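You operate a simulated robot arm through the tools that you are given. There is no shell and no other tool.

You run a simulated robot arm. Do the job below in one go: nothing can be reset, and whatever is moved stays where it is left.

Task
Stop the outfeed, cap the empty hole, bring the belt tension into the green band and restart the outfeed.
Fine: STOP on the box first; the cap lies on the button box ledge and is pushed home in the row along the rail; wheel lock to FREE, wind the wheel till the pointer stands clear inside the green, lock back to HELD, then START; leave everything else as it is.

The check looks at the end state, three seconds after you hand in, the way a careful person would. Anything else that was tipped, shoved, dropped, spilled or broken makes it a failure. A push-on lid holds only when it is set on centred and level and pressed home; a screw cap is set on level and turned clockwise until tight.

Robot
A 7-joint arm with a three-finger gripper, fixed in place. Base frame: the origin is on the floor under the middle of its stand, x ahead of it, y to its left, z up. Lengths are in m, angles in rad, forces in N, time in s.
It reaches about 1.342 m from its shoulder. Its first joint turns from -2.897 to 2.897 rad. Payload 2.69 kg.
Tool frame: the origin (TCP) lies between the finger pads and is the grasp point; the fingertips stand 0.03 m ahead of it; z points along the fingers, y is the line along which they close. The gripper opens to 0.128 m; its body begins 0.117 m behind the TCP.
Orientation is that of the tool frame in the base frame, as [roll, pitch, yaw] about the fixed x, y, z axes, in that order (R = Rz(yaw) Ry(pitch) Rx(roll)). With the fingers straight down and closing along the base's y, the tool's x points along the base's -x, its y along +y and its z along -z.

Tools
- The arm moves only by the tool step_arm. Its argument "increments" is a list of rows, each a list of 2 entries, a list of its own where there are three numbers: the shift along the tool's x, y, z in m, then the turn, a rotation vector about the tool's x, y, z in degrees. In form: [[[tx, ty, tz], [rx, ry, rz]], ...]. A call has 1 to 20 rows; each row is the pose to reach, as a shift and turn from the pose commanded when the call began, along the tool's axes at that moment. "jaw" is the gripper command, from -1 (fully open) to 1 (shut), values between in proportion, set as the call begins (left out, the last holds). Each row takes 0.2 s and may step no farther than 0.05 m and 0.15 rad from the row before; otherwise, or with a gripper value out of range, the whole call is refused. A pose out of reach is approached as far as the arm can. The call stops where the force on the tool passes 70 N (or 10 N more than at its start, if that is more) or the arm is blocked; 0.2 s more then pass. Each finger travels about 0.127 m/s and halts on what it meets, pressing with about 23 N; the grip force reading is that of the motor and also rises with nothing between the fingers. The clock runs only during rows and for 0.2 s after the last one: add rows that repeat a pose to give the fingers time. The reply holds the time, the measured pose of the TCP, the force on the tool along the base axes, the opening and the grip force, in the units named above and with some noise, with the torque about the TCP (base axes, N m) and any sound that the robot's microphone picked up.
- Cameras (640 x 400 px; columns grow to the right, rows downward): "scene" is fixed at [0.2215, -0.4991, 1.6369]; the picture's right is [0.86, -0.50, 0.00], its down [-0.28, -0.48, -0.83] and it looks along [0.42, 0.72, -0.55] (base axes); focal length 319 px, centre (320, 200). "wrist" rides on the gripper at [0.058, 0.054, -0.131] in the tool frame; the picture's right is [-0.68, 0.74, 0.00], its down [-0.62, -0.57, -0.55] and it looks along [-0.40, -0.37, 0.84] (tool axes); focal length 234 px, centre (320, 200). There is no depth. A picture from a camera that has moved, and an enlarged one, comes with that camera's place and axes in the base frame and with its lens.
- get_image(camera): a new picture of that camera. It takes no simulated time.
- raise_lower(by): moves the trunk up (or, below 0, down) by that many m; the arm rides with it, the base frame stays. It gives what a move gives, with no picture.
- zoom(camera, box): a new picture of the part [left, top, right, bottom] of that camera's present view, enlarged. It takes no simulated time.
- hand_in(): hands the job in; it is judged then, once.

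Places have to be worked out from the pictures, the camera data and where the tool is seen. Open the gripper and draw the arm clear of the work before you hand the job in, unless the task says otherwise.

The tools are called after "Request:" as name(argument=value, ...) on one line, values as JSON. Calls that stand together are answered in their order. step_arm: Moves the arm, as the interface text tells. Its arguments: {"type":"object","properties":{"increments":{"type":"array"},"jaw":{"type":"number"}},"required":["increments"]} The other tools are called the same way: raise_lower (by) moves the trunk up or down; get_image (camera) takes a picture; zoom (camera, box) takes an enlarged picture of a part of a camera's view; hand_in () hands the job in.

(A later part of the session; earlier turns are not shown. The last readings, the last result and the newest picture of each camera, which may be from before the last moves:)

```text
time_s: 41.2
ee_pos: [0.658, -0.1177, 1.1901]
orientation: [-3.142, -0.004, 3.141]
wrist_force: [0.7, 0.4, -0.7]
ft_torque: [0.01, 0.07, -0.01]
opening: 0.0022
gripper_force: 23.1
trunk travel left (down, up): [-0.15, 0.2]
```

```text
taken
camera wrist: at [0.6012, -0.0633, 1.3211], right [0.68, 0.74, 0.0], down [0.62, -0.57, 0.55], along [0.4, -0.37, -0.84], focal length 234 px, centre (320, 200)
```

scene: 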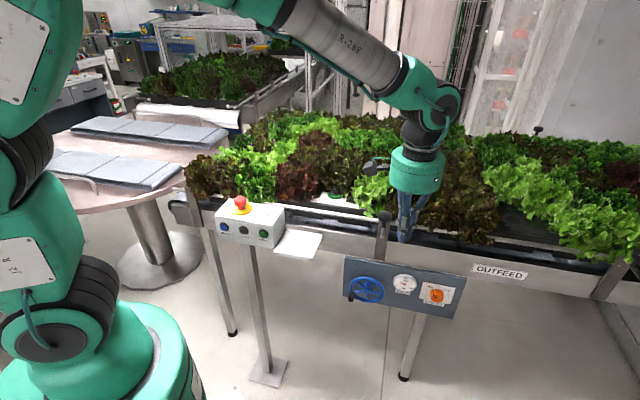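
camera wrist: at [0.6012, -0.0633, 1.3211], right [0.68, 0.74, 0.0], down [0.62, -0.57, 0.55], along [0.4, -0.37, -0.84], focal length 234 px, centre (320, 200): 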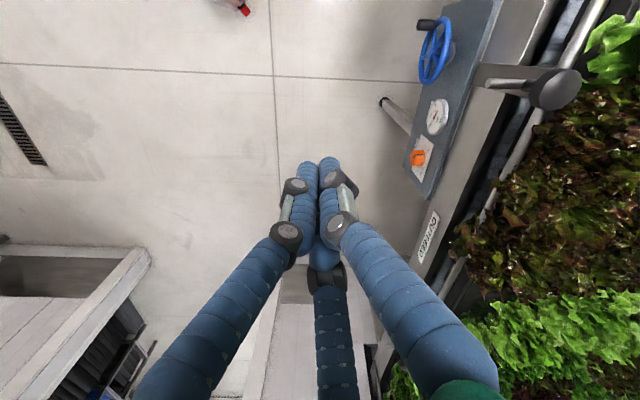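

From here I place the lock knob near (0.977, -0.035, 0.69) and the wheel hub near (0.78, 0.118, 0.685). I'll tilt the hand to horizontal along +n while lowering to z ≈ 0.75, staying well clear of the panel.

Request:
step_arm(increments=[[[0, 0, 0.036], [-5.303, -5.303, 0]], [[0, 0, 0.072], [-10.607, -10.607, 0]], [[0, 0, 0.108], [-15.91, -15.91, 0]], [[0, 0, 0.144], [-21.213, -21.213, 0]], [[0, 0, 0.18], [-26.517, -26.517, 0]], [[0, 0, 0.216], [-31.82, -31.82, 0]], [[0, 0, 0.252], [-37.123, -37.123, 0]], [[0, 0, 0.288], [-42.426, -42.426, 0]], [[0, 0, 0.324], [-47.73, -47.73, 0]], [[0, 0, 0.36], [-53.033, -53.033, 0]], [[0, 0, 0.396], [-58.336, -58.336, 0]], [[0, 0, 0.432], [-63.64, -63.64, 0]], [[0, 0, 0.432], [-63.64, -63.64, 0]]], jaw=1)

Request:
get_image(camera="scene")

Request:
get_image(camera="wrist")

```text
time_s: 44.0
ee_pos: [0.6597, -0.1191, 0.7592]
orientation: [1.571, 0.782, 2.359]
wrist_force: [0.6, -0.2, -1.2]
ft_torque: [0.03, -0.04, 0.01]
opening: 0.0022
gripper_force: 22.9
trunk travel left (down, up): [-0.15, 0.2]
```

```text
taken
```

scene: 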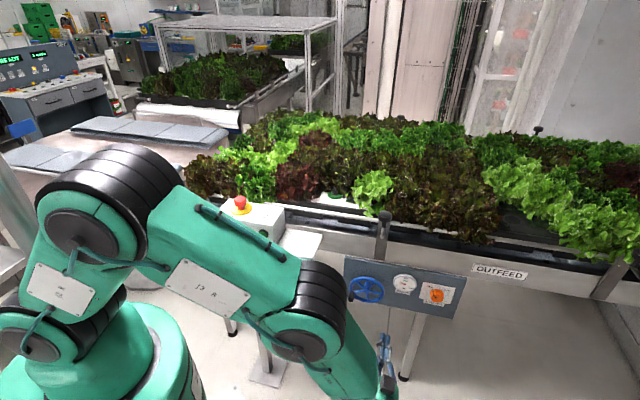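

```text
taken
camera wrist: at [0.512, -0.1564, 0.7552], right [-0.03, 0.03, 1.0], down [0.2, -0.98, 0.03], along [0.98, 0.2, 0.02], focal length 234 px, centre (320, 200)
```

wrist: 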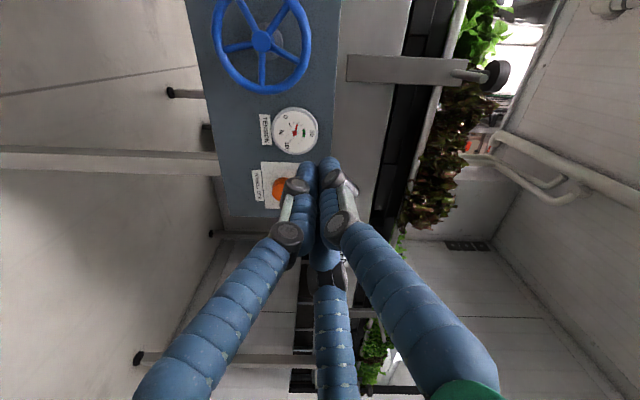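

The hand is horizontal and the camera looks squarely at the panel, with picture-right being up. I'll zoom in on the gauge, lock and wheel.

Request:
zoom(camera="wrist", box=[230, 90, 350, 225])

Request:
zoom(camera="wrist", box=[190, 0, 350, 100])

Request:
zoom(camera="scene", box=[340, 250, 480, 330])

```text
2.96 times, centred on (290, 158) of wrist
camera zoom: at [0.512, -0.1564, 0.7552], right [-0.03, 0.03, 1.0], down [0.2, -0.98, 0.03], along [0.98, 0.2, 0.02], focal length 694 px, centre (409, 326)
```

zoom: 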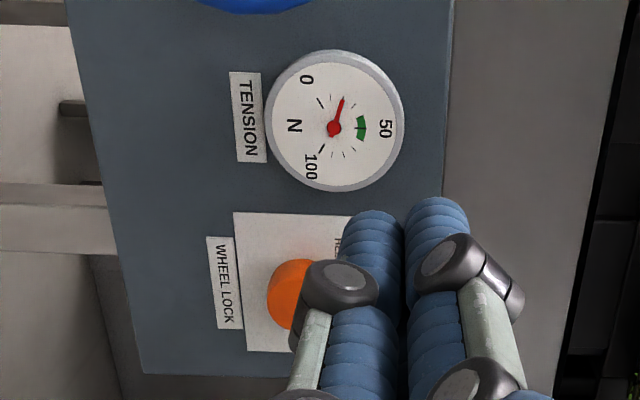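

```text
4.00 times, centred on (270, 50) of wrist
camera zoom: at [0.512, -0.1564, 0.7552], right [-0.03, 0.03, 1.0], down [0.2, -0.98, 0.03], along [0.98, 0.2, 0.02], focal length 937 px, centre (520, 800)
```

zoom: 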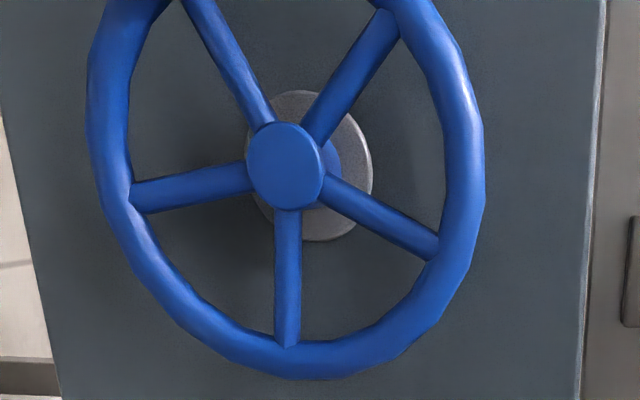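

```text
4.57 times, centred on (410, 290) of scene
camera zoom: at [0.2215, -0.4991, 1.6369], right [0.86, -0.5, 0.0], down [-0.28, -0.48, -0.83], along [0.42, 0.72, -0.55], focal length 1460 px, centre (-91, -211)
```

zoom: 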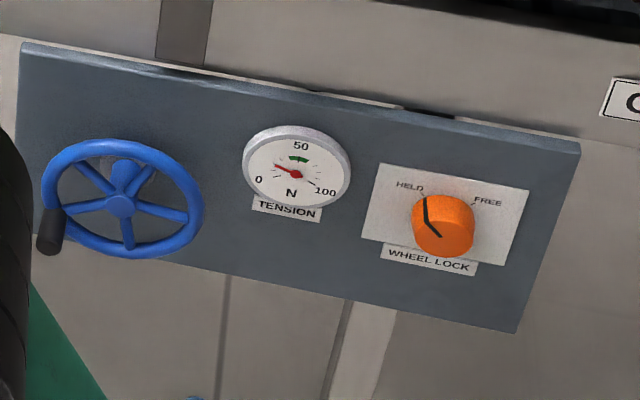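

The gauge reads about 20 with the green band around 45–57, and the lock points to HELD. I'll open the fingers and move to about 15 cm in front of the lock knob to see it between them.

Request:
step_arm(increments=[[[-0.0127, -0.0328, 0.0236], [0, 0, 0]], [[-0.0254, -0.0656, 0.0472], [0, 0, 0]], [[-0.0382, -0.0984, 0.0708], [0, 0, 0]], [[-0.0509, -0.1312, 0.0944], [0, 0, 0]], [[-0.0636, -0.164, 0.118], [0, 0, 0]], [[-0.0636, -0.164, 0.118], [0, 0, 0]]], jaw=-0.4)

Request:
get_image(camera="wrist")

Request:
zoom(camera="wrist", box=[230, 80, 390, 180])

Request:
get_image(camera="scene")

```text
time_s: 45.4
ee_pos: [0.8585, -0.1466, 0.6878]
orientation: [1.573, 0.783, 2.359]
wrist_force: [-0.6, 0.1, -0.3]
ft_torque: [-0.02, -0.01, 0.01]
opening: 0.0895
gripper_force: 0.1
trunk travel left (down, up): [-0.15, 0.2]
```

```text
taken
camera wrist: at [0.7091, -0.184, 0.6846], right [-0.03, 0.03, 1.0], down [0.2, -0.98, 0.03], along [0.98, 0.2, 0.02], focal length 234 px, centre (320, 200)
```

wrist: 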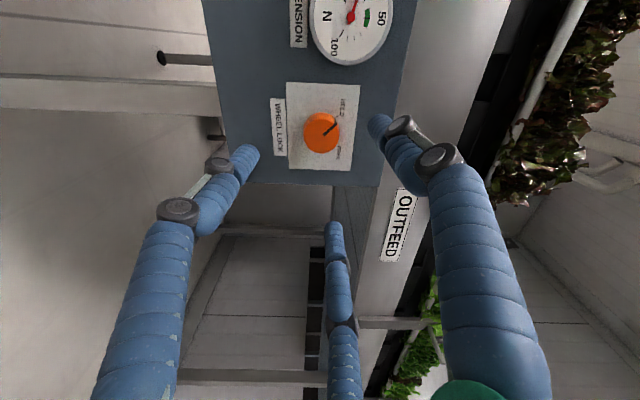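

```text
4.00 times, centred on (310, 130) of wrist
camera zoom: at [0.7091, -0.184, 0.6846], right [-0.03, 0.03, 1.0], down [0.2, -0.98, 0.03], along [0.98, 0.2, 0.02], focal length 937 px, centre (360, 480)
```

zoom: 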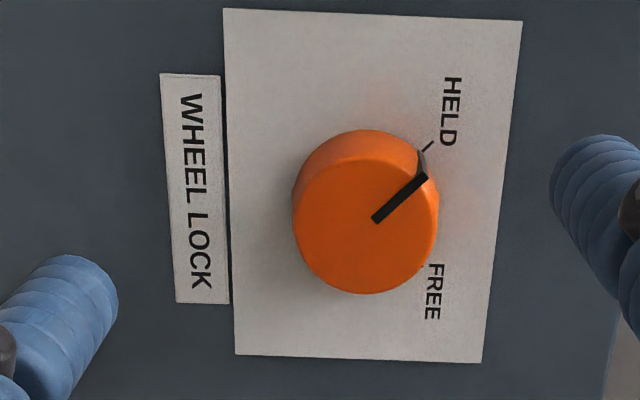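

```text
taken
```

scene: 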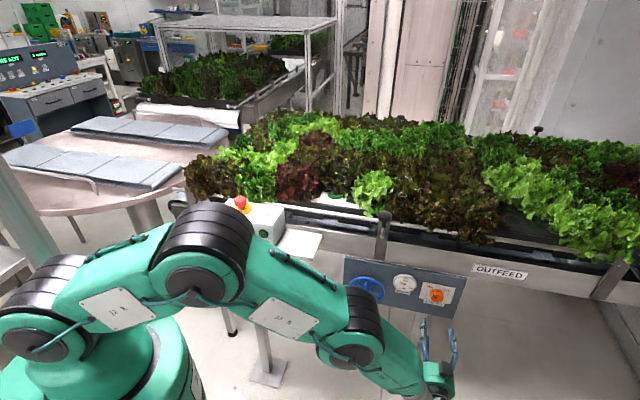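

I can see the lock knob clearly: about 44 mm across, front face near w = 0.652, u ≈ 0.72, z ≈ 0.690. HELD to FREE is roughly 80° clockwise. I'll shift about 1 cm along D, close to 7 cm, and re-measure.

Request:
step_arm(increments=[[[-0.0044, -0.0027, 0.04], [0, 0, 0]], [[-0.0088, -0.0053, 0.08], [0, 0, 0]], [[-0.0088, -0.0053, 0.08], [0, 0, 0]]])

Request:
zoom(camera="wrist", box=[230, 90, 410, 202])

Request:
zoom(camera="scene", box=[380, 260, 480, 340])

```text
time_s: 46.2
ee_pos: [0.9208, -0.0995, 0.6903]
orientation: [1.573, 0.783, 2.359]
wrist_force: [0.6, 0.2, 0.6]
ft_torque: [0.01, 0.0, -0.02]
opening: 0.0894
gripper_force: 0.0
trunk travel left (down, up): [-0.15, 0.2]
```

```text
3.56 times, centred on (320, 146) of wrist
camera zoom: at [0.7723, -0.1359, 0.6864], right [-0.03, 0.03, 1.0], down [0.2, -0.98, 0.03], along [0.98, 0.21, 0.02], focal length 833 px, centre (320, 392)
```

zoom: 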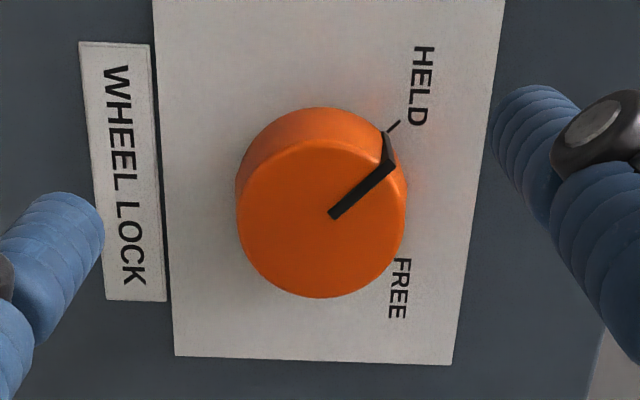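

```text
5.00 times, centred on (430, 300) of scene
camera zoom: at [0.2215, -0.4991, 1.6369], right [0.86, -0.5, 0.0], down [-0.28, -0.48, -0.83], along [0.42, 0.72, -0.55], focal length 1596 px, centre (-230, -300)
```

zoom: 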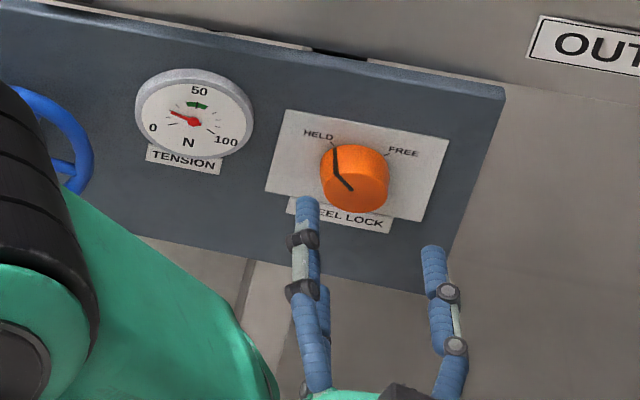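

The knob axis is at u = 0.722, z = 0.690 and my TCP is within 1 mm of it. I'll advance 61 mm so the finger pads straddle the knob, then close.

Request:
step_arm(increments=[[[0, 0, 0.03], [0, 0, 0]], [[0, 0, 0.05], [0, 0, 0]], [[0, 0, 0.061], [0, 0, 0]], [[0, 0, 0.061], [0, 0, 0]]])

Request:
get_image(camera="wrist")

Request:
zoom(camera="scene", box=[380, 260, 480, 340])

```text
time_s: 47.2
ee_pos: [0.965, -0.055, 0.6899]
orientation: [1.572, 0.783, 2.359]
wrist_force: [-0.4, 0.2, -0.3]
ft_torque: [-0.04, -0.01, -0.02]
opening: 0.0897
gripper_force: 0.0
trunk travel left (down, up): [-0.15, 0.2]
```

```text
taken
camera wrist: at [0.8156, -0.0919, 0.6866], right [-0.03, 0.03, 1.0], down [0.2, -0.98, 0.03], along [0.98, 0.2, 0.02], focal length 234 px, centre (320, 200)
```

wrist: 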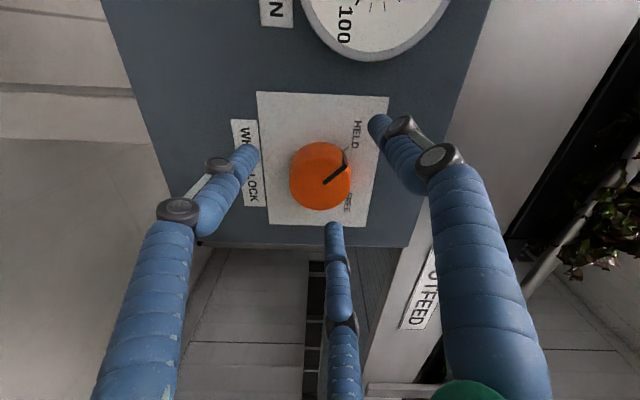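

```text
5.00 times, centred on (430, 300) of scene
camera zoom: at [0.2215, -0.4991, 1.6369], right [0.86, -0.5, 0.0], down [-0.28, -0.48, -0.83], along [0.42, 0.72, -0.55], focal length 1596 px, centre (-230, -300)
```

zoom: 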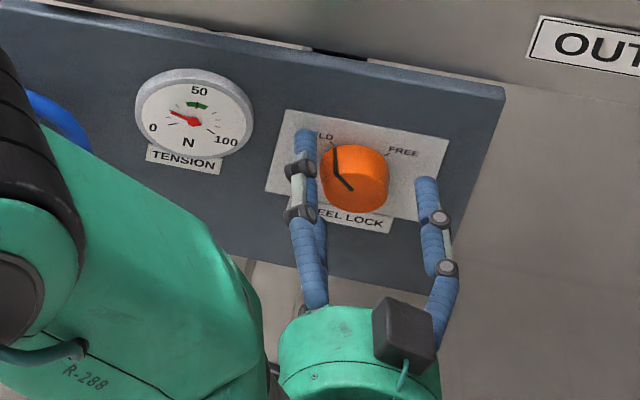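

The fingers straddle the knob evenly. Closing on it.

Request:
step_arm(increments=[[[0, 0, 0], [0, 0, 0]], [[0, 0, 0], [0, 0, 0]], [[0, 0, 0], [0, 0, 0]]], jaw=1)

Request:
get_image(camera="wrist")

```text
time_s: 48.0
ee_pos: [0.9665, -0.0579, 0.6908]
orientation: [1.573, 0.785, 2.355]
wrist_force: [22.8, -20.9, -3.9]
ft_torque: [-0.27, 0.23, -1.09]
opening: 0.0465
gripper_force: 22.9
trunk travel left (down, up): [-0.15, 0.2]
```

```text
taken
camera wrist: at [0.8174, -0.0939, 0.6874], right [-0.03, 0.03, 1.0], down [0.2, -0.98, 0.03], along [0.98, 0.2, 0.02], focal length 234 px, centre (320, 200)
```

wrist: 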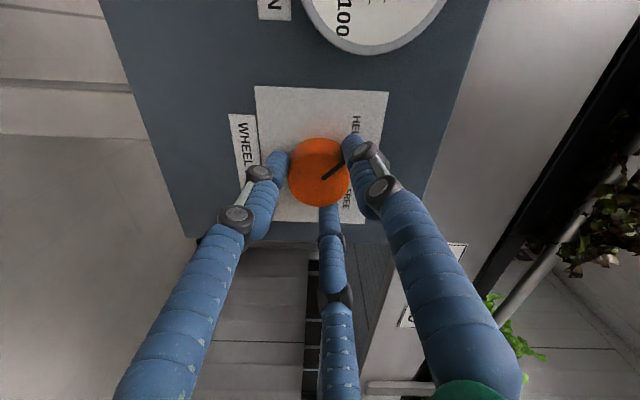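

The knob is gripped, but there's a 31 N side force along +D, so the knob sits a few mm further along D than my axis. I'll shift +D until that force relaxes.

Request:
step_arm(increments=[[[-0.0011, -0.0011, 0], [0, 0, 0]], [[-0.0021, -0.0021, 0], [0, 0, 0]], [[-0.0021, -0.0021, 0], [0, 0, 0]]])

```text
time_s: 48.8
ee_pos: [0.9668, -0.0574, 0.6909]
orientation: [1.573, 0.785, 2.36]
wrist_force: [21.6, -15.3, 2.4]
ft_torque: [0.11, -0.1, -0.7]
opening: 0.0466
gripper_force: 22.9
trunk travel left (down, up): [-0.15, 0.2]
```

Request:
step_arm(increments=[[[-0.0021, -0.0021, 0], [0, 0, 0]], [[-0.0042, -0.0042, 0], [0, 0, 0]], [[-0.0042, -0.0042, 0], [0, 0, 0]]])

Request:
zoom(camera="wrist", box=[230, 90, 410, 240])

```text
time_s: 49.6
ee_pos: [0.9668, -0.0577, 0.6909]
orientation: [1.574, 0.783, 2.365]
wrist_force: [-10.0, 19.2, 9.6]
ft_torque: [0.28, -0.33, 0.87]
opening: 0.0449
gripper_force: 45.1
trunk travel left (down, up): [-0.15, 0.2]
```

```text
2.67 times, centred on (320, 165) of wrist
camera zoom: at [0.8182, -0.0965, 0.6871], right [-0.03, 0.03, 1.0], down [0.21, -0.98, 0.03], along [0.98, 0.21, 0.02], focal length 624 px, centre (320, 293)
```

zoom: 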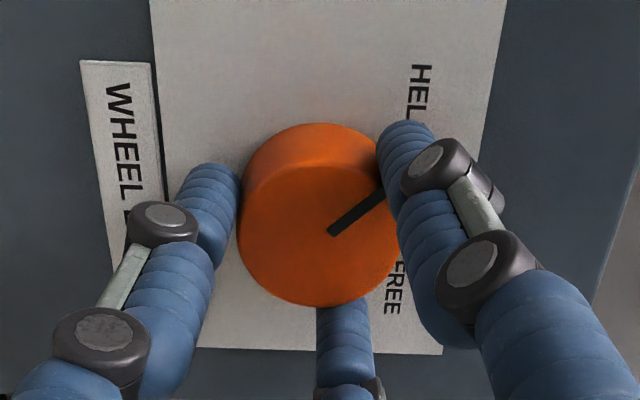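

The side force has now reversed to about -20 N, so the balance point is around 2.6 mm back. I'll settle there with a slight upward shift.

Request:
step_arm(increments=[[[0.0007, 0.0029, 0], [0, 0, 0]], [[0.0007, 0.0029, 0], [0, 0, 0]], [[0.0007, 0.0029, 0], [0, 0, 0]]])

```text
time_s: 50.4
ee_pos: [0.9662, -0.0595, 0.6907]
orientation: [1.577, 0.784, 2.364]
wrist_force: [4.2, 21.7, -13.4]
ft_torque: [-0.37, 0.35, 0.05]
opening: 0.0449
gripper_force: 45.2
trunk travel left (down, up): [-0.15, 0.2]
```

Request:
step_arm(increments=[[[0.0012, -0.0001, 0.001], [0, 0, 0]], [[0.0012, -0.0001, 0.001], [0, 0, 0]], [[0.0012, -0.0001, 0.001], [0, 0, 0]]])

```text
time_s: 51.2
ee_pos: [0.9667, -0.0593, 0.6912]
orientation: [1.575, 0.782, 2.359]
wrist_force: [-21.6, 2.0, -9.5]
ft_torque: [-0.13, 0.13, 0.54]
opening: 0.045
gripper_force: 44.6
trunk travel left (down, up): [-0.15, 0.2]
```

The remaining forces are within ±20 N, which is arm tracking against a firm grip. I'll turn the knob clockwise (positive about tool z) by 24° and check.

Request:
step_arm(increments=[[[0, 0, 0], [0, 0, 6]], [[0, 0, 0], [0, 0, 12]], [[0, 0, 0], [0, 0, 18]], [[0, 0, 0], [0, 0, 24]], [[0, 0, 0], [0, 0, 24]]])

Request:
zoom(camera="wrist", box=[230, 90, 410, 240])

Request:
zoom(camera="scene", box=[380, 260, 480, 340])

```text
time_s: 52.4
ee_pos: [0.9657, -0.0585, 0.6903]
orientation: [1.574, 0.362, 2.36]
wrist_force: [-29.1, -7.6, -15.2]
ft_torque: [-0.29, 0.31, 0.48]
opening: 0.0449
gripper_force: 44.7
trunk travel left (down, up): [-0.15, 0.2]
```

```text
2.67 times, centred on (320, 165) of wrist
camera zoom: at [0.8219, -0.0997, 0.7197], right [0.26, -0.26, 0.93], down [0.16, -0.94, -0.31], along [0.95, 0.23, -0.21], focal length 624 px, centre (320, 293)
```

zoom: 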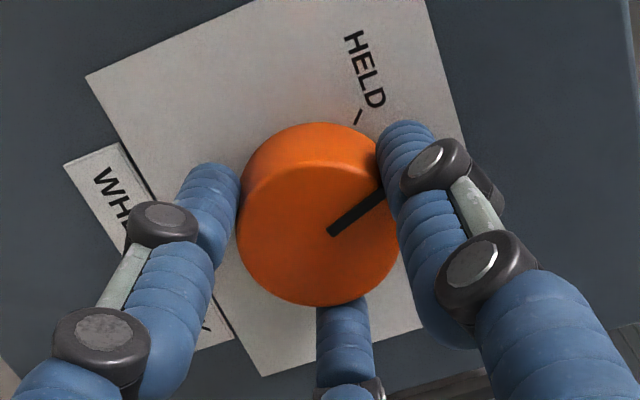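

```text
5.00 times, centred on (430, 300) of scene
camera zoom: at [0.2215, -0.4991, 1.6369], right [0.86, -0.5, 0.0], down [-0.28, -0.48, -0.83], along [0.42, 0.72, -0.55], focal length 1596 px, centre (-230, -300)
```

zoom: 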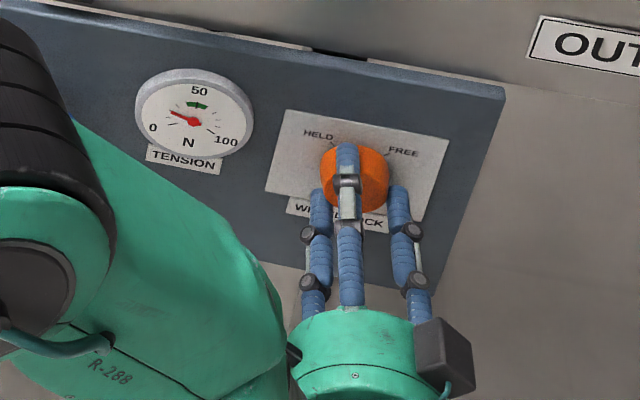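

The knob turns with the fingers: the pointer stays put in the hand view while the labels rotate. I'll continue to about 80° total.

Request:
step_arm(increments=[[[0, 0, 0], [0, 0, 7]], [[0, 0, 0], [0, 0, 14]], [[0, 0, 0], [0, 0, 21]], [[0, 0, 0], [0, 0, 28]], [[0, 0, 0], [0, 0, 35]], [[0, 0, 0], [0, 0, 42]], [[0, 0, 0], [0, 0, 49]], [[0, 0, 0], [0, 0, 56]], [[0, 0, 0], [0, 0, 56]]])

Request:
zoom(camera="wrist", box=[230, 90, 410, 240])

Request:
zoom(camera="scene", box=[380, 260, 480, 340])

```text
time_s: 54.4
ee_pos: [0.9671, -0.0585, 0.6903]
orientation: [1.572, -0.615, 2.356]
wrist_force: [-29.9, -5.9, -17.1]
ft_torque: [-0.48, 0.48, 0.56]
opening: 0.0452
gripper_force: 44.9
trunk travel left (down, up): [-0.15, 0.2]
```

```text
2.67 times, centred on (320, 165) of wrist
camera zoom: at [0.8632, -0.1395, 0.7677], right [0.69, -0.69, 0.21], down [-0.26, -0.51, -0.82], along [0.67, 0.51, -0.54], focal length 624 px, centre (320, 293)
```

zoom: 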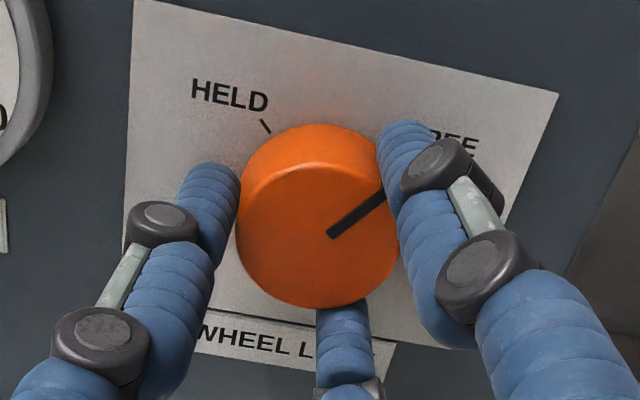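

```text
5.00 times, centred on (430, 300) of scene
camera zoom: at [0.2215, -0.4991, 1.6369], right [0.86, -0.5, 0.0], down [-0.28, -0.48, -0.83], along [0.42, 0.72, -0.55], focal length 1596 px, centre (-230, -300)
```

zoom: 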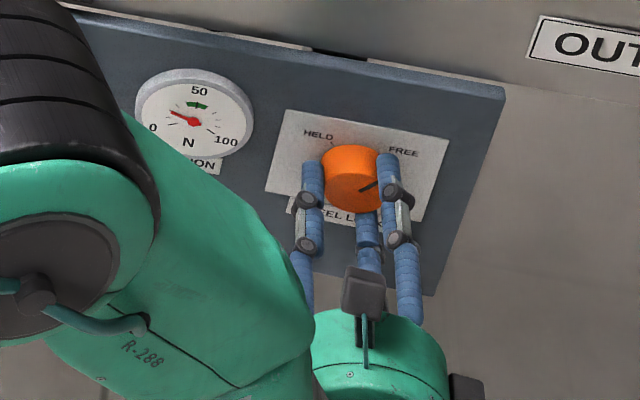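

The pointer is now near +40°, but the FREE tick is hidden behind a finger. I'll turn 6° more and watch the torque about n for an end stop.

Request:
step_arm(increments=[[[0, 0, 0], [0, 0, 3]], [[0, 0, 0], [0, 0, 6]], [[0, 0, 0], [0, 0, 6]]])

Request:
zoom(camera="wrist", box=[230, 90, 410, 240])

```text
time_s: 55.2
ee_pos: [0.9678, -0.0591, 0.6902]
orientation: [1.574, -0.719, 2.356]
wrist_force: [-15.9, 9.1, -20.3]
ft_torque: [-0.49, 0.53, 0.52]
opening: 0.0453
gripper_force: 44.9
trunk travel left (down, up): [-0.15, 0.2]
```

```text
2.67 times, centred on (320, 165) of wrist
camera zoom: at [0.8691, -0.1452, 0.7692], right [0.7, -0.7, 0.11], down [-0.32, -0.45, -0.83], along [0.63, 0.55, -0.55], focal length 624 px, centre (320, 293)
```

zoom: 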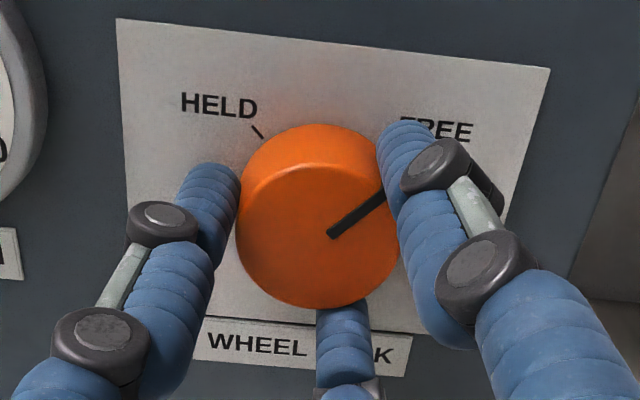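

There's no end-stop torque. By the label symmetry, HELD and FREE are at about ±45°, so I'll add the last 4° for a full 90°, then release and look.

Request:
step_arm(increments=[[[0, 0, 0], [0, 0, 4]], [[0, 0, 0], [0, 0, 4]]])

Request:
step_arm(increments=[[[0, 0, 0], [0, 0, 0]], [[0, 0, 0], [0, 0, 0]], [[0, 0, 0], [0, 0, 0]]], jaw=-0.4)

Request:
zoom(camera="wrist", box=[230, 70, 410, 220])

Request:
zoom(camera="scene", box=[380, 260, 480, 340])

```text
time_s: 55.8
ee_pos: [0.9683, -0.0581, 0.6905]
orientation: [1.575, -0.79, 2.355]
wrist_force: [-21.4, 6.0, -20.0]
ft_torque: [-1.0, 0.02, 0.72]
opening: 0.0452
gripper_force: 45.2
trunk travel left (down, up): [-0.15, 0.2]
```

```text
time_s: 56.6
ee_pos: [0.9685, -0.0582, 0.6915]
orientation: [1.573, -0.788, 2.356]
wrist_force: [-0.1, 0.6, -1.6]
ft_torque: [0.03, -0.02, -0.01]
opening: 0.0897
gripper_force: 0.1
trunk travel left (down, up): [-0.15, 0.2]
```

```text
2.67 times, centred on (320, 145) of wrist
camera zoom: at [0.8736, -0.1495, 0.7711], right [0.71, -0.71, 0.04], down [-0.36, -0.41, -0.83], along [0.61, 0.58, -0.55], focal length 624 px, centre (320, 347)
```

zoom: 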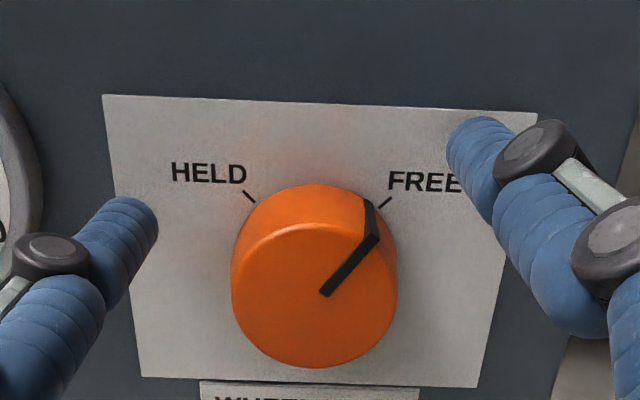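

```text
5.00 times, centred on (430, 300) of scene
camera zoom: at [0.2215, -0.4991, 1.6369], right [0.86, -0.5, 0.0], down [-0.28, -0.48, -0.83], along [0.42, 0.72, -0.55], focal length 1596 px, centre (-230, -300)
```

zoom: 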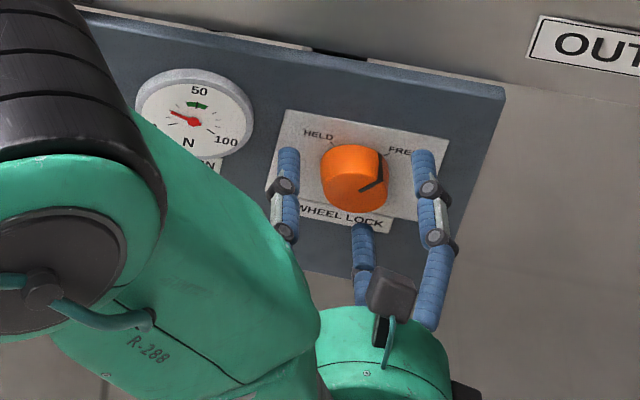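

The pointer sits right on the FREE tick. I'll back straight off the knob and slide along to the front of the handwheel.

Request:
step_arm(increments=[[[0, 0, -0.04], [0, 0, 0]], [[0, 0, -0.08], [0, 0, 0]], [[0, 0, -0.12], [0, 0, 0]], [[0.0302, -0.0302, -0.13], [0, 0, 0]], [[0.0603, -0.0603, -0.14], [0, 0, 0]], [[0.0905, -0.0905, -0.15], [0, 0, 0]], [[0.1207, -0.1207, -0.16], [0, 0, 0]], [[0.1508, -0.1508, -0.16], [0, 0, 0]], [[0.181, -0.181, -0.16], [0, 0, 0]], [[0.181, -0.181, -0.16], [0, 0, 0]]], jaw=-0.4)

Request:
get_image(camera="wrist")

Request:
get_image(camera="scene")

```text
time_s: 58.8
ee_pos: [0.6743, 0.0088, 0.6912]
orientation: [1.571, -0.787, 2.357]
wrist_force: [0.9, 0.3, 0.5]
ft_torque: [0.0, 0.04, 0.02]
opening: 0.0899
gripper_force: 0.0
trunk travel left (down, up): [-0.15, 0.2]
```

```text
taken
camera wrist: at [0.5803, -0.0821, 0.7709], right [0.71, -0.71, 0.04], down [-0.36, -0.41, -0.83], along [0.61, 0.58, -0.55], focal length 234 px, centre (320, 200)
```

wrist: 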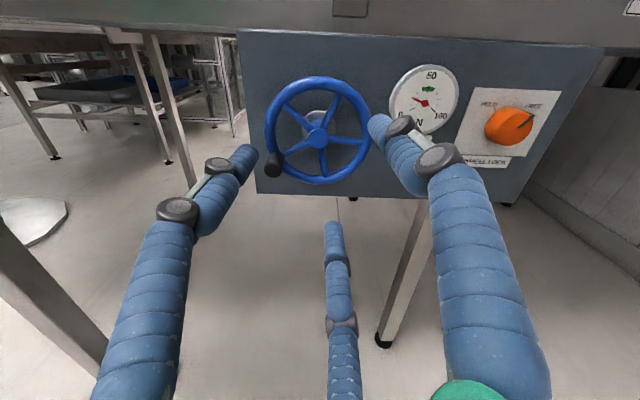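

```text
taken
```

scene: 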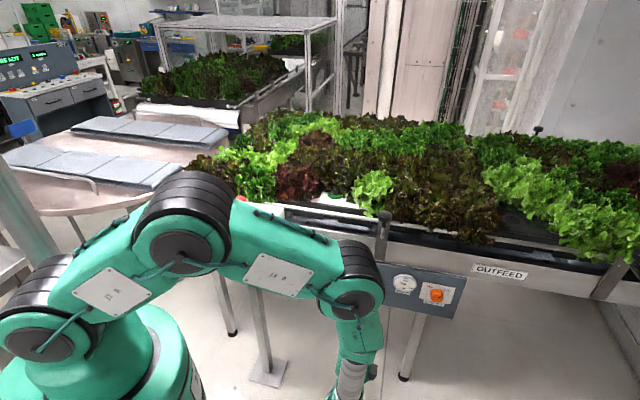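

This is an excellent upright view of the wheel, gauge and lock. Zooming in for measurements.

Request:
zoom(camera="wrist", box=[380, 50, 480, 140])

Request:
zoom(camera="wrist", box=[240, 60, 400, 200])

```text
4.44 times, centred on (430, 95) of wrist
camera zoom: at [0.5803, -0.0821, 0.7709], right [0.71, -0.71, 0.04], down [-0.36, -0.41, -0.83], along [0.61, 0.58, -0.55], focal length 1041 px, centre (-169, 667)
```

zoom: 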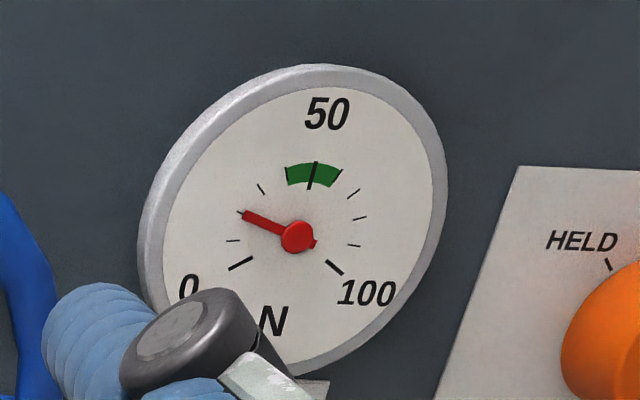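

```text
2.86 times, centred on (320, 130) of wrist
camera zoom: at [0.5803, -0.0821, 0.7709], right [0.71, -0.71, 0.04], down [-0.36, -0.41, -0.83], along [0.61, 0.58, -0.55], focal length 669 px, centre (320, 400)
```

zoom: 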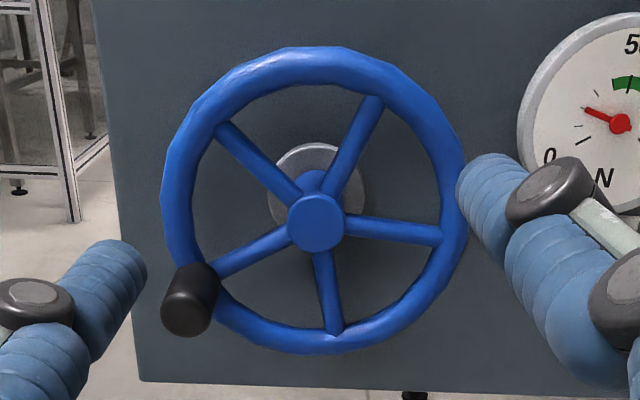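

The gauge reads 25 with the green from about 44 to 57. The hub is at u ≈ 0.470, z ≈ 0.677, and the crank handle is at about u = 0.421, z = 0.650, 20 mm thick and sticking out to w ≈ 0.59. I'll move in front of the handle and re-measure.

Request:
step_arm(increments=[[[0.003, -0.0324, 0.0225], [0, 0, 0]], [[0.0059, -0.0648, 0.045], [0, 0, 0]], [[0.0059, -0.0648, 0.045], [0, 0, 0]]])

Request:
get_image(camera="wrist")

Request:
zoom(camera="wrist", box=[250, 30, 450, 180])

```text
time_s: 59.6
ee_pos: [0.6714, 0.0723, 0.6475]
orientation: [1.572, -0.787, 2.356]
wrist_force: [-0.2, 1.1, -0.5]
ft_torque: [-0.01, 0.0, -0.02]
opening: 0.0895
gripper_force: 0.1
trunk travel left (down, up): [-0.15, 0.2]
```

```text
taken
camera wrist: at [0.5767, -0.0171, 0.7266], right [0.71, -0.71, 0.04], down [-0.36, -0.41, -0.83], along [0.61, 0.58, -0.55], focal length 234 px, centre (320, 200)
```

wrist: 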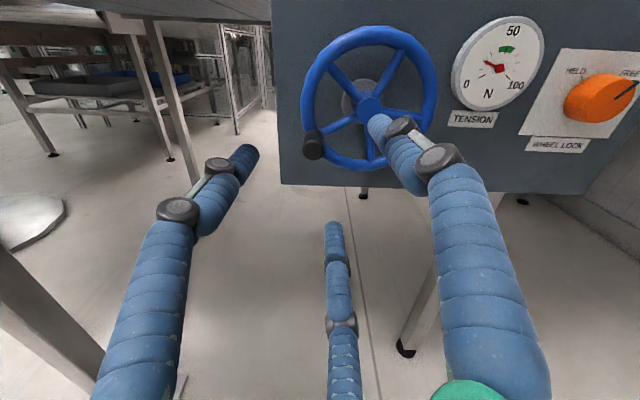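

```text
2.67 times, centred on (350, 105) of wrist
camera zoom: at [0.5767, -0.0171, 0.7266], right [0.71, -0.71, 0.04], down [-0.36, -0.41, -0.83], along [0.61, 0.58, -0.55], focal length 624 px, centre (240, 453)
```

zoom: 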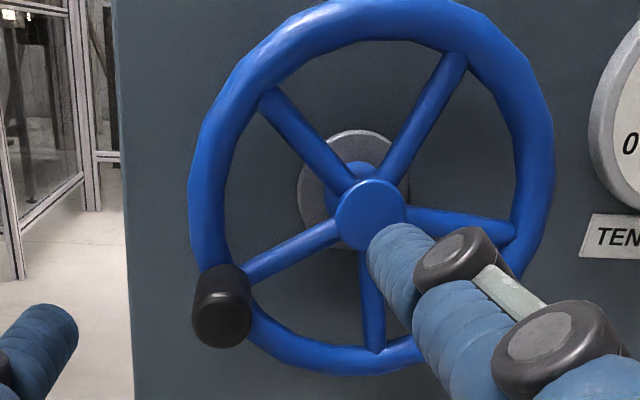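

Triangulated: hub front (u 0.470, w 0.638, z 0.677), handle end (u 0.4165, w 0.612, z 0.644), crank radius about 63 mm. I'll narrow the fingers to about 50 mm and approach to just short of the handle end.

Request:
step_arm(increments=[[[0.0018, -0.0066, 0.01], [0, 0, 0]], [[0.0018, -0.0066, 0.03], [0, 0, 0]], [[0.0018, -0.0066, 0.045], [0, 0, 0]], [[0.0018, -0.0066, 0.045], [0, 0, 0]]], jaw=0.24)

Request:
get_image(camera="wrist")

Request:
zoom(camera="wrist", box=[240, 90, 400, 210])

```text
time_s: 60.6
ee_pos: [0.6967, 0.1112, 0.6455]
orientation: [1.575, -0.787, 2.358]
wrist_force: [0.5, 0.0, 0.7]
ft_torque: [-0.01, 0.02, 0.0]
opening: 0.0486
gripper_force: 0.0
trunk travel left (down, up): [-0.15, 0.2]
```

```text
taken
camera wrist: at [0.6029, 0.0193, 0.7242], right [0.71, -0.71, 0.04], down [-0.36, -0.41, -0.83], along [0.61, 0.58, -0.55], focal length 234 px, centre (320, 200)
```

wrist: 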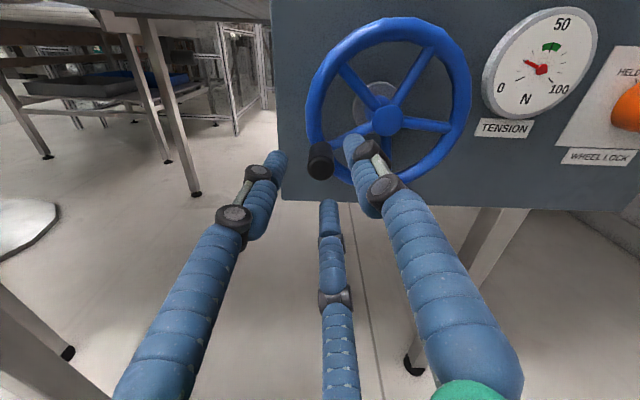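

```text
3.33 times, centred on (320, 150) of wrist
camera zoom: at [0.6029, 0.0193, 0.7242], right [0.71, -0.71, 0.04], down [-0.36, -0.41, -0.83], along [0.61, 0.58, -0.55], focal length 781 px, centre (320, 367)
```

zoom: 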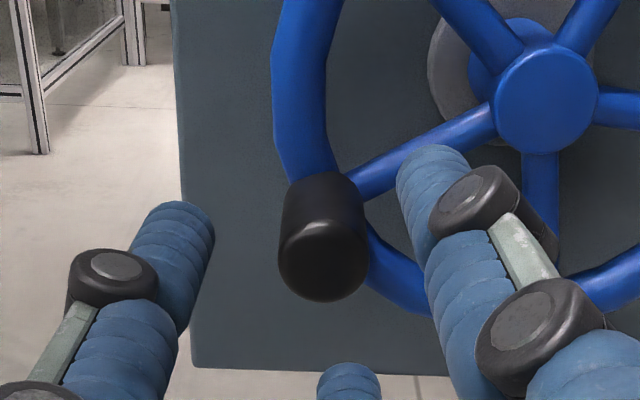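

The handle axis is within about 1.5 mm of my TCP. I'll advance 27 mm so the fingertips surround the handle just short of the rim, then close to a loose cage.

Request:
step_arm(increments=[[[-0.0014, 0, 0.01], [0, 0, 0]], [[-0.0014, 0, 0.02], [0, 0, 0]], [[-0.0014, 0, 0.027], [0, 0, 0]], [[-0.0014, 0, 0.027], [0, 0, 0]]], jaw=0.24)

Request:
step_arm(increments=[[[0, 0, 0], [0, 0, 0]], [[0, 0, 0], [0, 0, 0]], [[0, 0, 0], [0, 0, 0]]], jaw=0.58)

Request:
zoom(camera="wrist", box=[240, 90, 400, 210])

Request:
get_image(camera="wrist")

```text
time_s: 61.6
ee_pos: [0.7166, 0.1289, 0.6451]
orientation: [1.573, -0.787, 2.356]
wrist_force: [-0.7, -0.4, 0.2]
ft_torque: [0.04, 0.01, -0.06]
opening: 0.0483
gripper_force: 0.0
trunk travel left (down, up): [-0.15, 0.2]
```

```text
time_s: 62.4
ee_pos: [0.7187, 0.13, 0.6465]
orientation: [1.571, -0.786, 2.356]
wrist_force: [0.8, 0.0, 0.2]
ft_torque: [-0.01, 0.03, 0.0]
opening: 0.0268
gripper_force: 0.0
trunk travel left (down, up): [-0.15, 0.2]
```

```text
3.33 times, centred on (320, 150) of wrist
camera zoom: at [0.6223, 0.0393, 0.7242], right [0.71, -0.71, 0.04], down [-0.36, -0.41, -0.83], along [0.61, 0.58, -0.55], focal length 781 px, centre (320, 367)
```

zoom: 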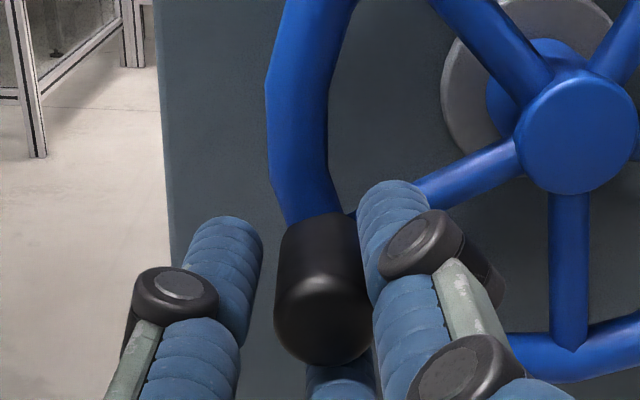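

```text
taken
camera wrist: at [0.6223, 0.0393, 0.7242], right [0.71, -0.71, 0.04], down [-0.36, -0.41, -0.83], along [0.61, 0.58, -0.55], focal length 234 px, centre (320, 200)
```

wrist: 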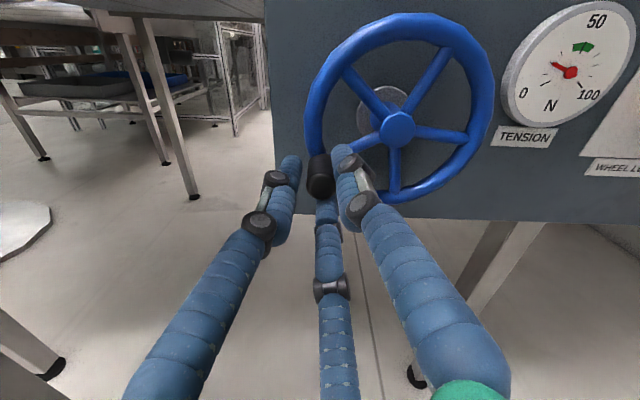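

The handle is caged with a couple of mm of play and no contact force. I'll wind clockwise about 40° along the crank circle, going up on the left side, and watch the gauge.

Request:
step_arm(increments=[[[0.0051, 0.0023, 0], [0, 0, 0]], [[0.0103, 0.0046, 0], [0, 0, 0]], [[0.015, 0.0073, 0], [0, 0, 0]], [[0.0197, 0.0101, 0], [0, 0, 0]], [[0.0239, 0.0136, 0], [0, 0, 0]], [[0.0281, 0.0171, 0], [0, 0, 0]], [[0.0316, 0.0213, 0], [0, 0, 0]], [[0.0351, 0.0255, 0], [0, 0, 0]], [[0.0351, 0.0255, 0], [0, 0, 0]]], jaw=0.58)

Request:
get_image(camera="wrist")

Request:
zoom(camera="wrist", box=[480, 0, 640, 130])

```text
time_s: 64.4
ee_pos: [0.7119, 0.1356, 0.6882]
orientation: [1.573, -0.788, 2.357]
wrist_force: [0.0, 0.3, 0.1]
ft_torque: [-0.01, 0.02, 0.0]
opening: 0.0271
gripper_force: 0.2
trunk travel left (down, up): [-0.15, 0.2]
```

```text
taken
camera wrist: at [0.6178, 0.0451, 0.7683], right [0.71, -0.71, 0.04], down [-0.36, -0.41, -0.83], along [0.61, 0.58, -0.55], focal length 234 px, centre (320, 200)
```

wrist: 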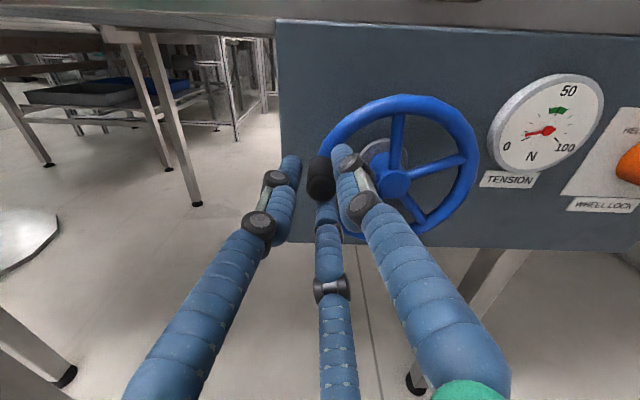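

```text
3.08 times, centred on (560, 65) of wrist
camera zoom: at [0.6178, 0.0451, 0.7683], right [0.71, -0.71, 0.04], down [-0.36, -0.41, -0.83], along [0.61, 0.58, -0.55], focal length 720 px, centre (-418, 615)
```

zoom: 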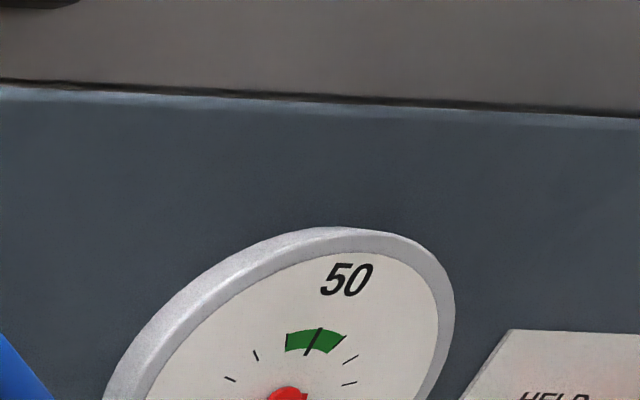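

The wheel turned with the handle, but the pointer seems to have dropped. Zooming on the gauge to confirm.

Request:
zoom(camera="wrist", box=[480, 65, 620, 180])

Request:
zoom(camera="scene", box=[370, 255, 470, 325])

```text
3.48 times, centred on (550, 122) of wrist
camera zoom: at [0.6178, 0.0451, 0.7683], right [0.71, -0.71, 0.04], down [-0.36, -0.41, -0.83], along [0.61, 0.58, -0.55], focal length 814 px, centre (-480, 470)
```

zoom: 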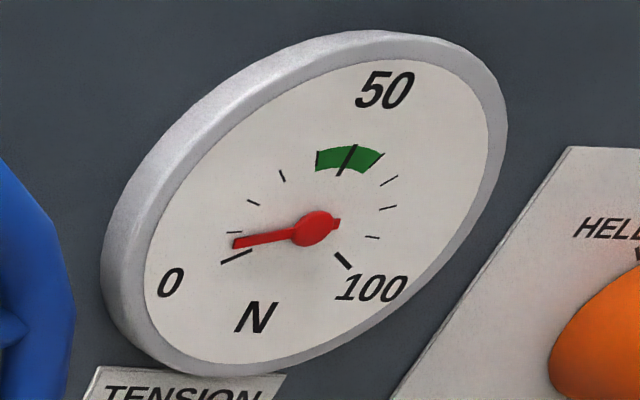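

```text
5.71 times, centred on (420, 290) of scene
camera zoom: at [0.2215, -0.4991, 1.6369], right [0.86, -0.5, 0.0], down [-0.28, -0.48, -0.83], along [0.42, 0.72, -0.55], focal length 1824 px, centre (-251, -314)
```

zoom: 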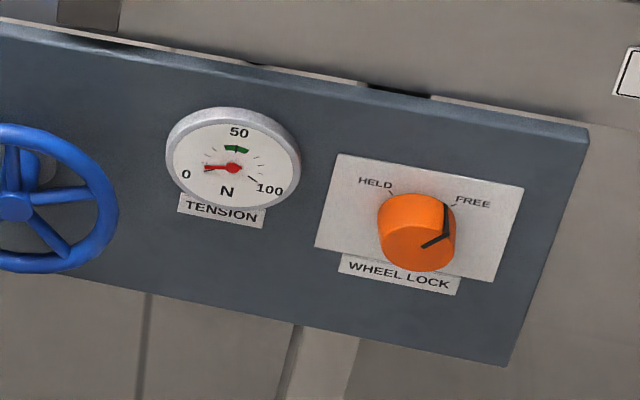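

Confirmed: clockwise slackens. The pointer dropped from 25 to about 7 for roughly 42°, so about 0.43 per degree. I'll wind counter-clockwise, down the left side toward the bottom, and stop short to check.

Request:
step_arm(increments=[[[-0.004, -0.0045, 0], [0, 0, 0]], [[-0.0081, -0.009, 0], [0, 0, 0]], [[-0.0123, -0.0125, 0], [0, 0, 0]], [[-0.0165, -0.016, 0], [0, 0, 0]], [[-0.0213, -0.0188, 0], [0, 0, 0]], [[-0.026, -0.0215, 0], [0, 0, 0]], [[-0.0312, -0.0234, 0], [0, 0, 0]], [[-0.0363, -0.0253, 0], [0, 0, 0]], [[-0.0418, -0.0263, 0], [0, 0, 0]], [[-0.0472, -0.0272, 0], [0, 0, 0]], [[-0.0527, -0.0273, 0], [0, 0, 0]], [[-0.0582, -0.0272, 0], [0, 0, 0]], [[-0.0636, -0.0263, 0], [0, 0, 0]], [[-0.069, -0.0253, 0], [0, 0, 0]], [[-0.069, -0.0253, 0], [0, 0, 0]]], jaw=0.58)

Request:
get_image(camera="wrist")

Request:
zoom(camera="scene", box=[370, 255, 470, 325])

```text
time_s: 67.6
ee_pos: [0.7308, 0.1161, 0.6192]
orientation: [1.579, -0.791, 2.352]
wrist_force: [-25.7, 25.8, -29.2]
ft_torque: [-1.35, -0.18, 0.88]
opening: 0.0446
gripper_force: 13.7
trunk travel left (down, up): [-0.15, 0.2]
```

```text
taken
camera wrist: at [0.6373, 0.025, 0.6988], right [0.71, -0.7, 0.04], down [-0.37, -0.41, -0.83], along [0.6, 0.58, -0.55], focal length 234 px, centre (320, 200)
```

wrist: 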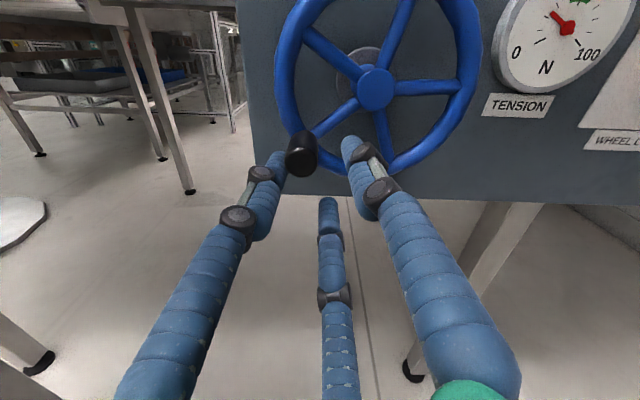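

```text
5.71 times, centred on (420, 290) of scene
camera zoom: at [0.2215, -0.4991, 1.6369], right [0.86, -0.5, 0.0], down [-0.28, -0.48, -0.83], along [0.42, 0.72, -0.55], focal length 1824 px, centre (-251, -314)
```

zoom: 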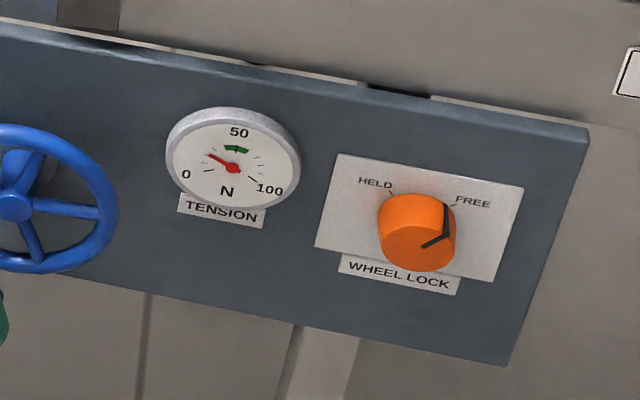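

The fingers were spread open (45 mm) by resistance, and the handle lagged behind with the pointer only at about 28. I'll look closely before changing the technique.

Request:
zoom(camera="wrist", box=[230, 90, 410, 225])

Request:
zoom(camera="wrist", box=[480, 0, 640, 110])

```text
2.96 times, centred on (320, 158) of wrist
camera zoom: at [0.6373, 0.025, 0.6988], right [0.71, -0.7, 0.04], down [-0.37, -0.41, -0.83], along [0.6, 0.58, -0.55], focal length 694 px, centre (320, 326)
```

zoom: 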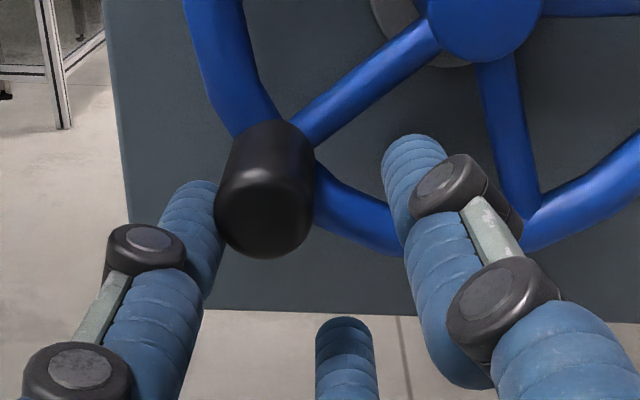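

```text
3.64 times, centred on (560, 55) of wrist
camera zoom: at [0.6373, 0.025, 0.6988], right [0.71, -0.7, 0.04], down [-0.37, -0.41, -0.83], along [0.6, 0.58, -0.55], focal length 852 px, centre (-553, 727)
```

zoom: 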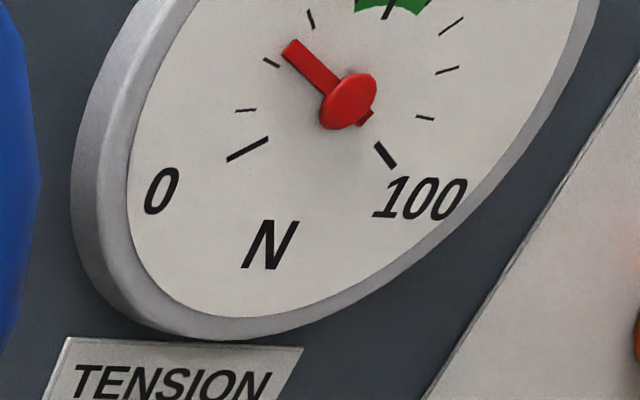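

The left finger alone was pushing the handle and got forced open. I'll re-centre the cage on the handle to unload it, back away, and then use the closed three-finger bundle as a stiff pusher behind the handle.

Request:
step_arm(increments=[[[0.0109, -0.001, 0], [0, 0, 0]], [[0.0218, -0.0019, 0], [0, 0, 0]], [[0.0218, -0.0019, 0], [0, 0, 0]], [[0.0218, -0.0019, -0.035], [0, 0, 0]], [[0.0218, -0.0019, -0.07], [0, 0, 0]], [[0.0218, -0.0019, -0.07], [0, 0, 0]]], jaw=0.24)

Request:
get_image(camera="wrist")

Request:
zoom(camera="scene", box=[340, 245, 460, 325])

```text
time_s: 69.0
ee_pos: [0.6721, 0.0757, 0.6357]
orientation: [1.571, -0.787, 2.356]
wrist_force: [0.8, -0.5, -0.2]
ft_torque: [-0.01, 0.03, 0.02]
opening: 0.0486
gripper_force: 0.1
trunk travel left (down, up): [-0.15, 0.2]
```

```text
taken
camera wrist: at [0.5781, -0.0155, 0.7151], right [0.71, -0.71, 0.04], down [-0.36, -0.41, -0.83], along [0.61, 0.58, -0.55], focal length 234 px, centre (320, 200)
```

wrist: 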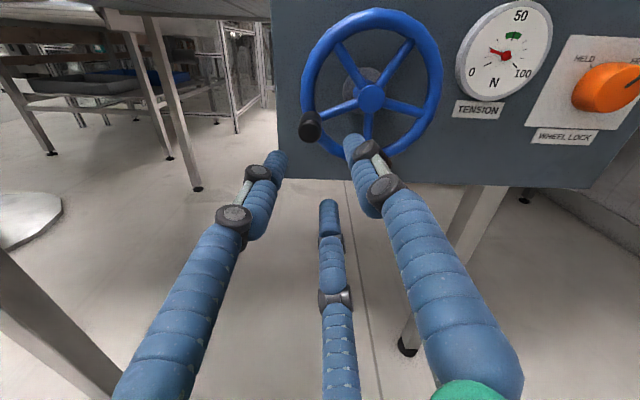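

```text
5.00 times, centred on (400, 285) of scene
camera zoom: at [0.2215, -0.4991, 1.6369], right [0.86, -0.5, 0.0], down [-0.28, -0.48, -0.83], along [0.42, 0.72, -0.55], focal length 1596 px, centre (-80, -225)
```

zoom: 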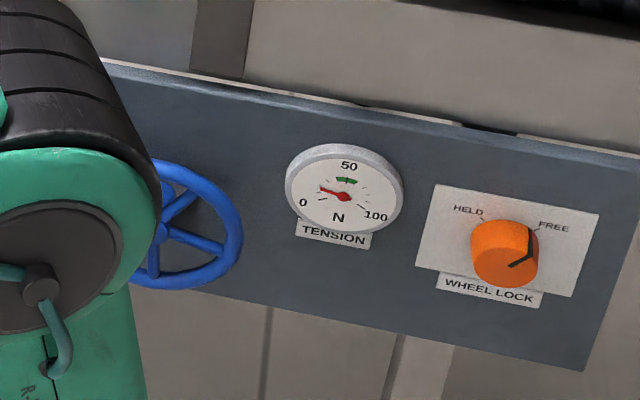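

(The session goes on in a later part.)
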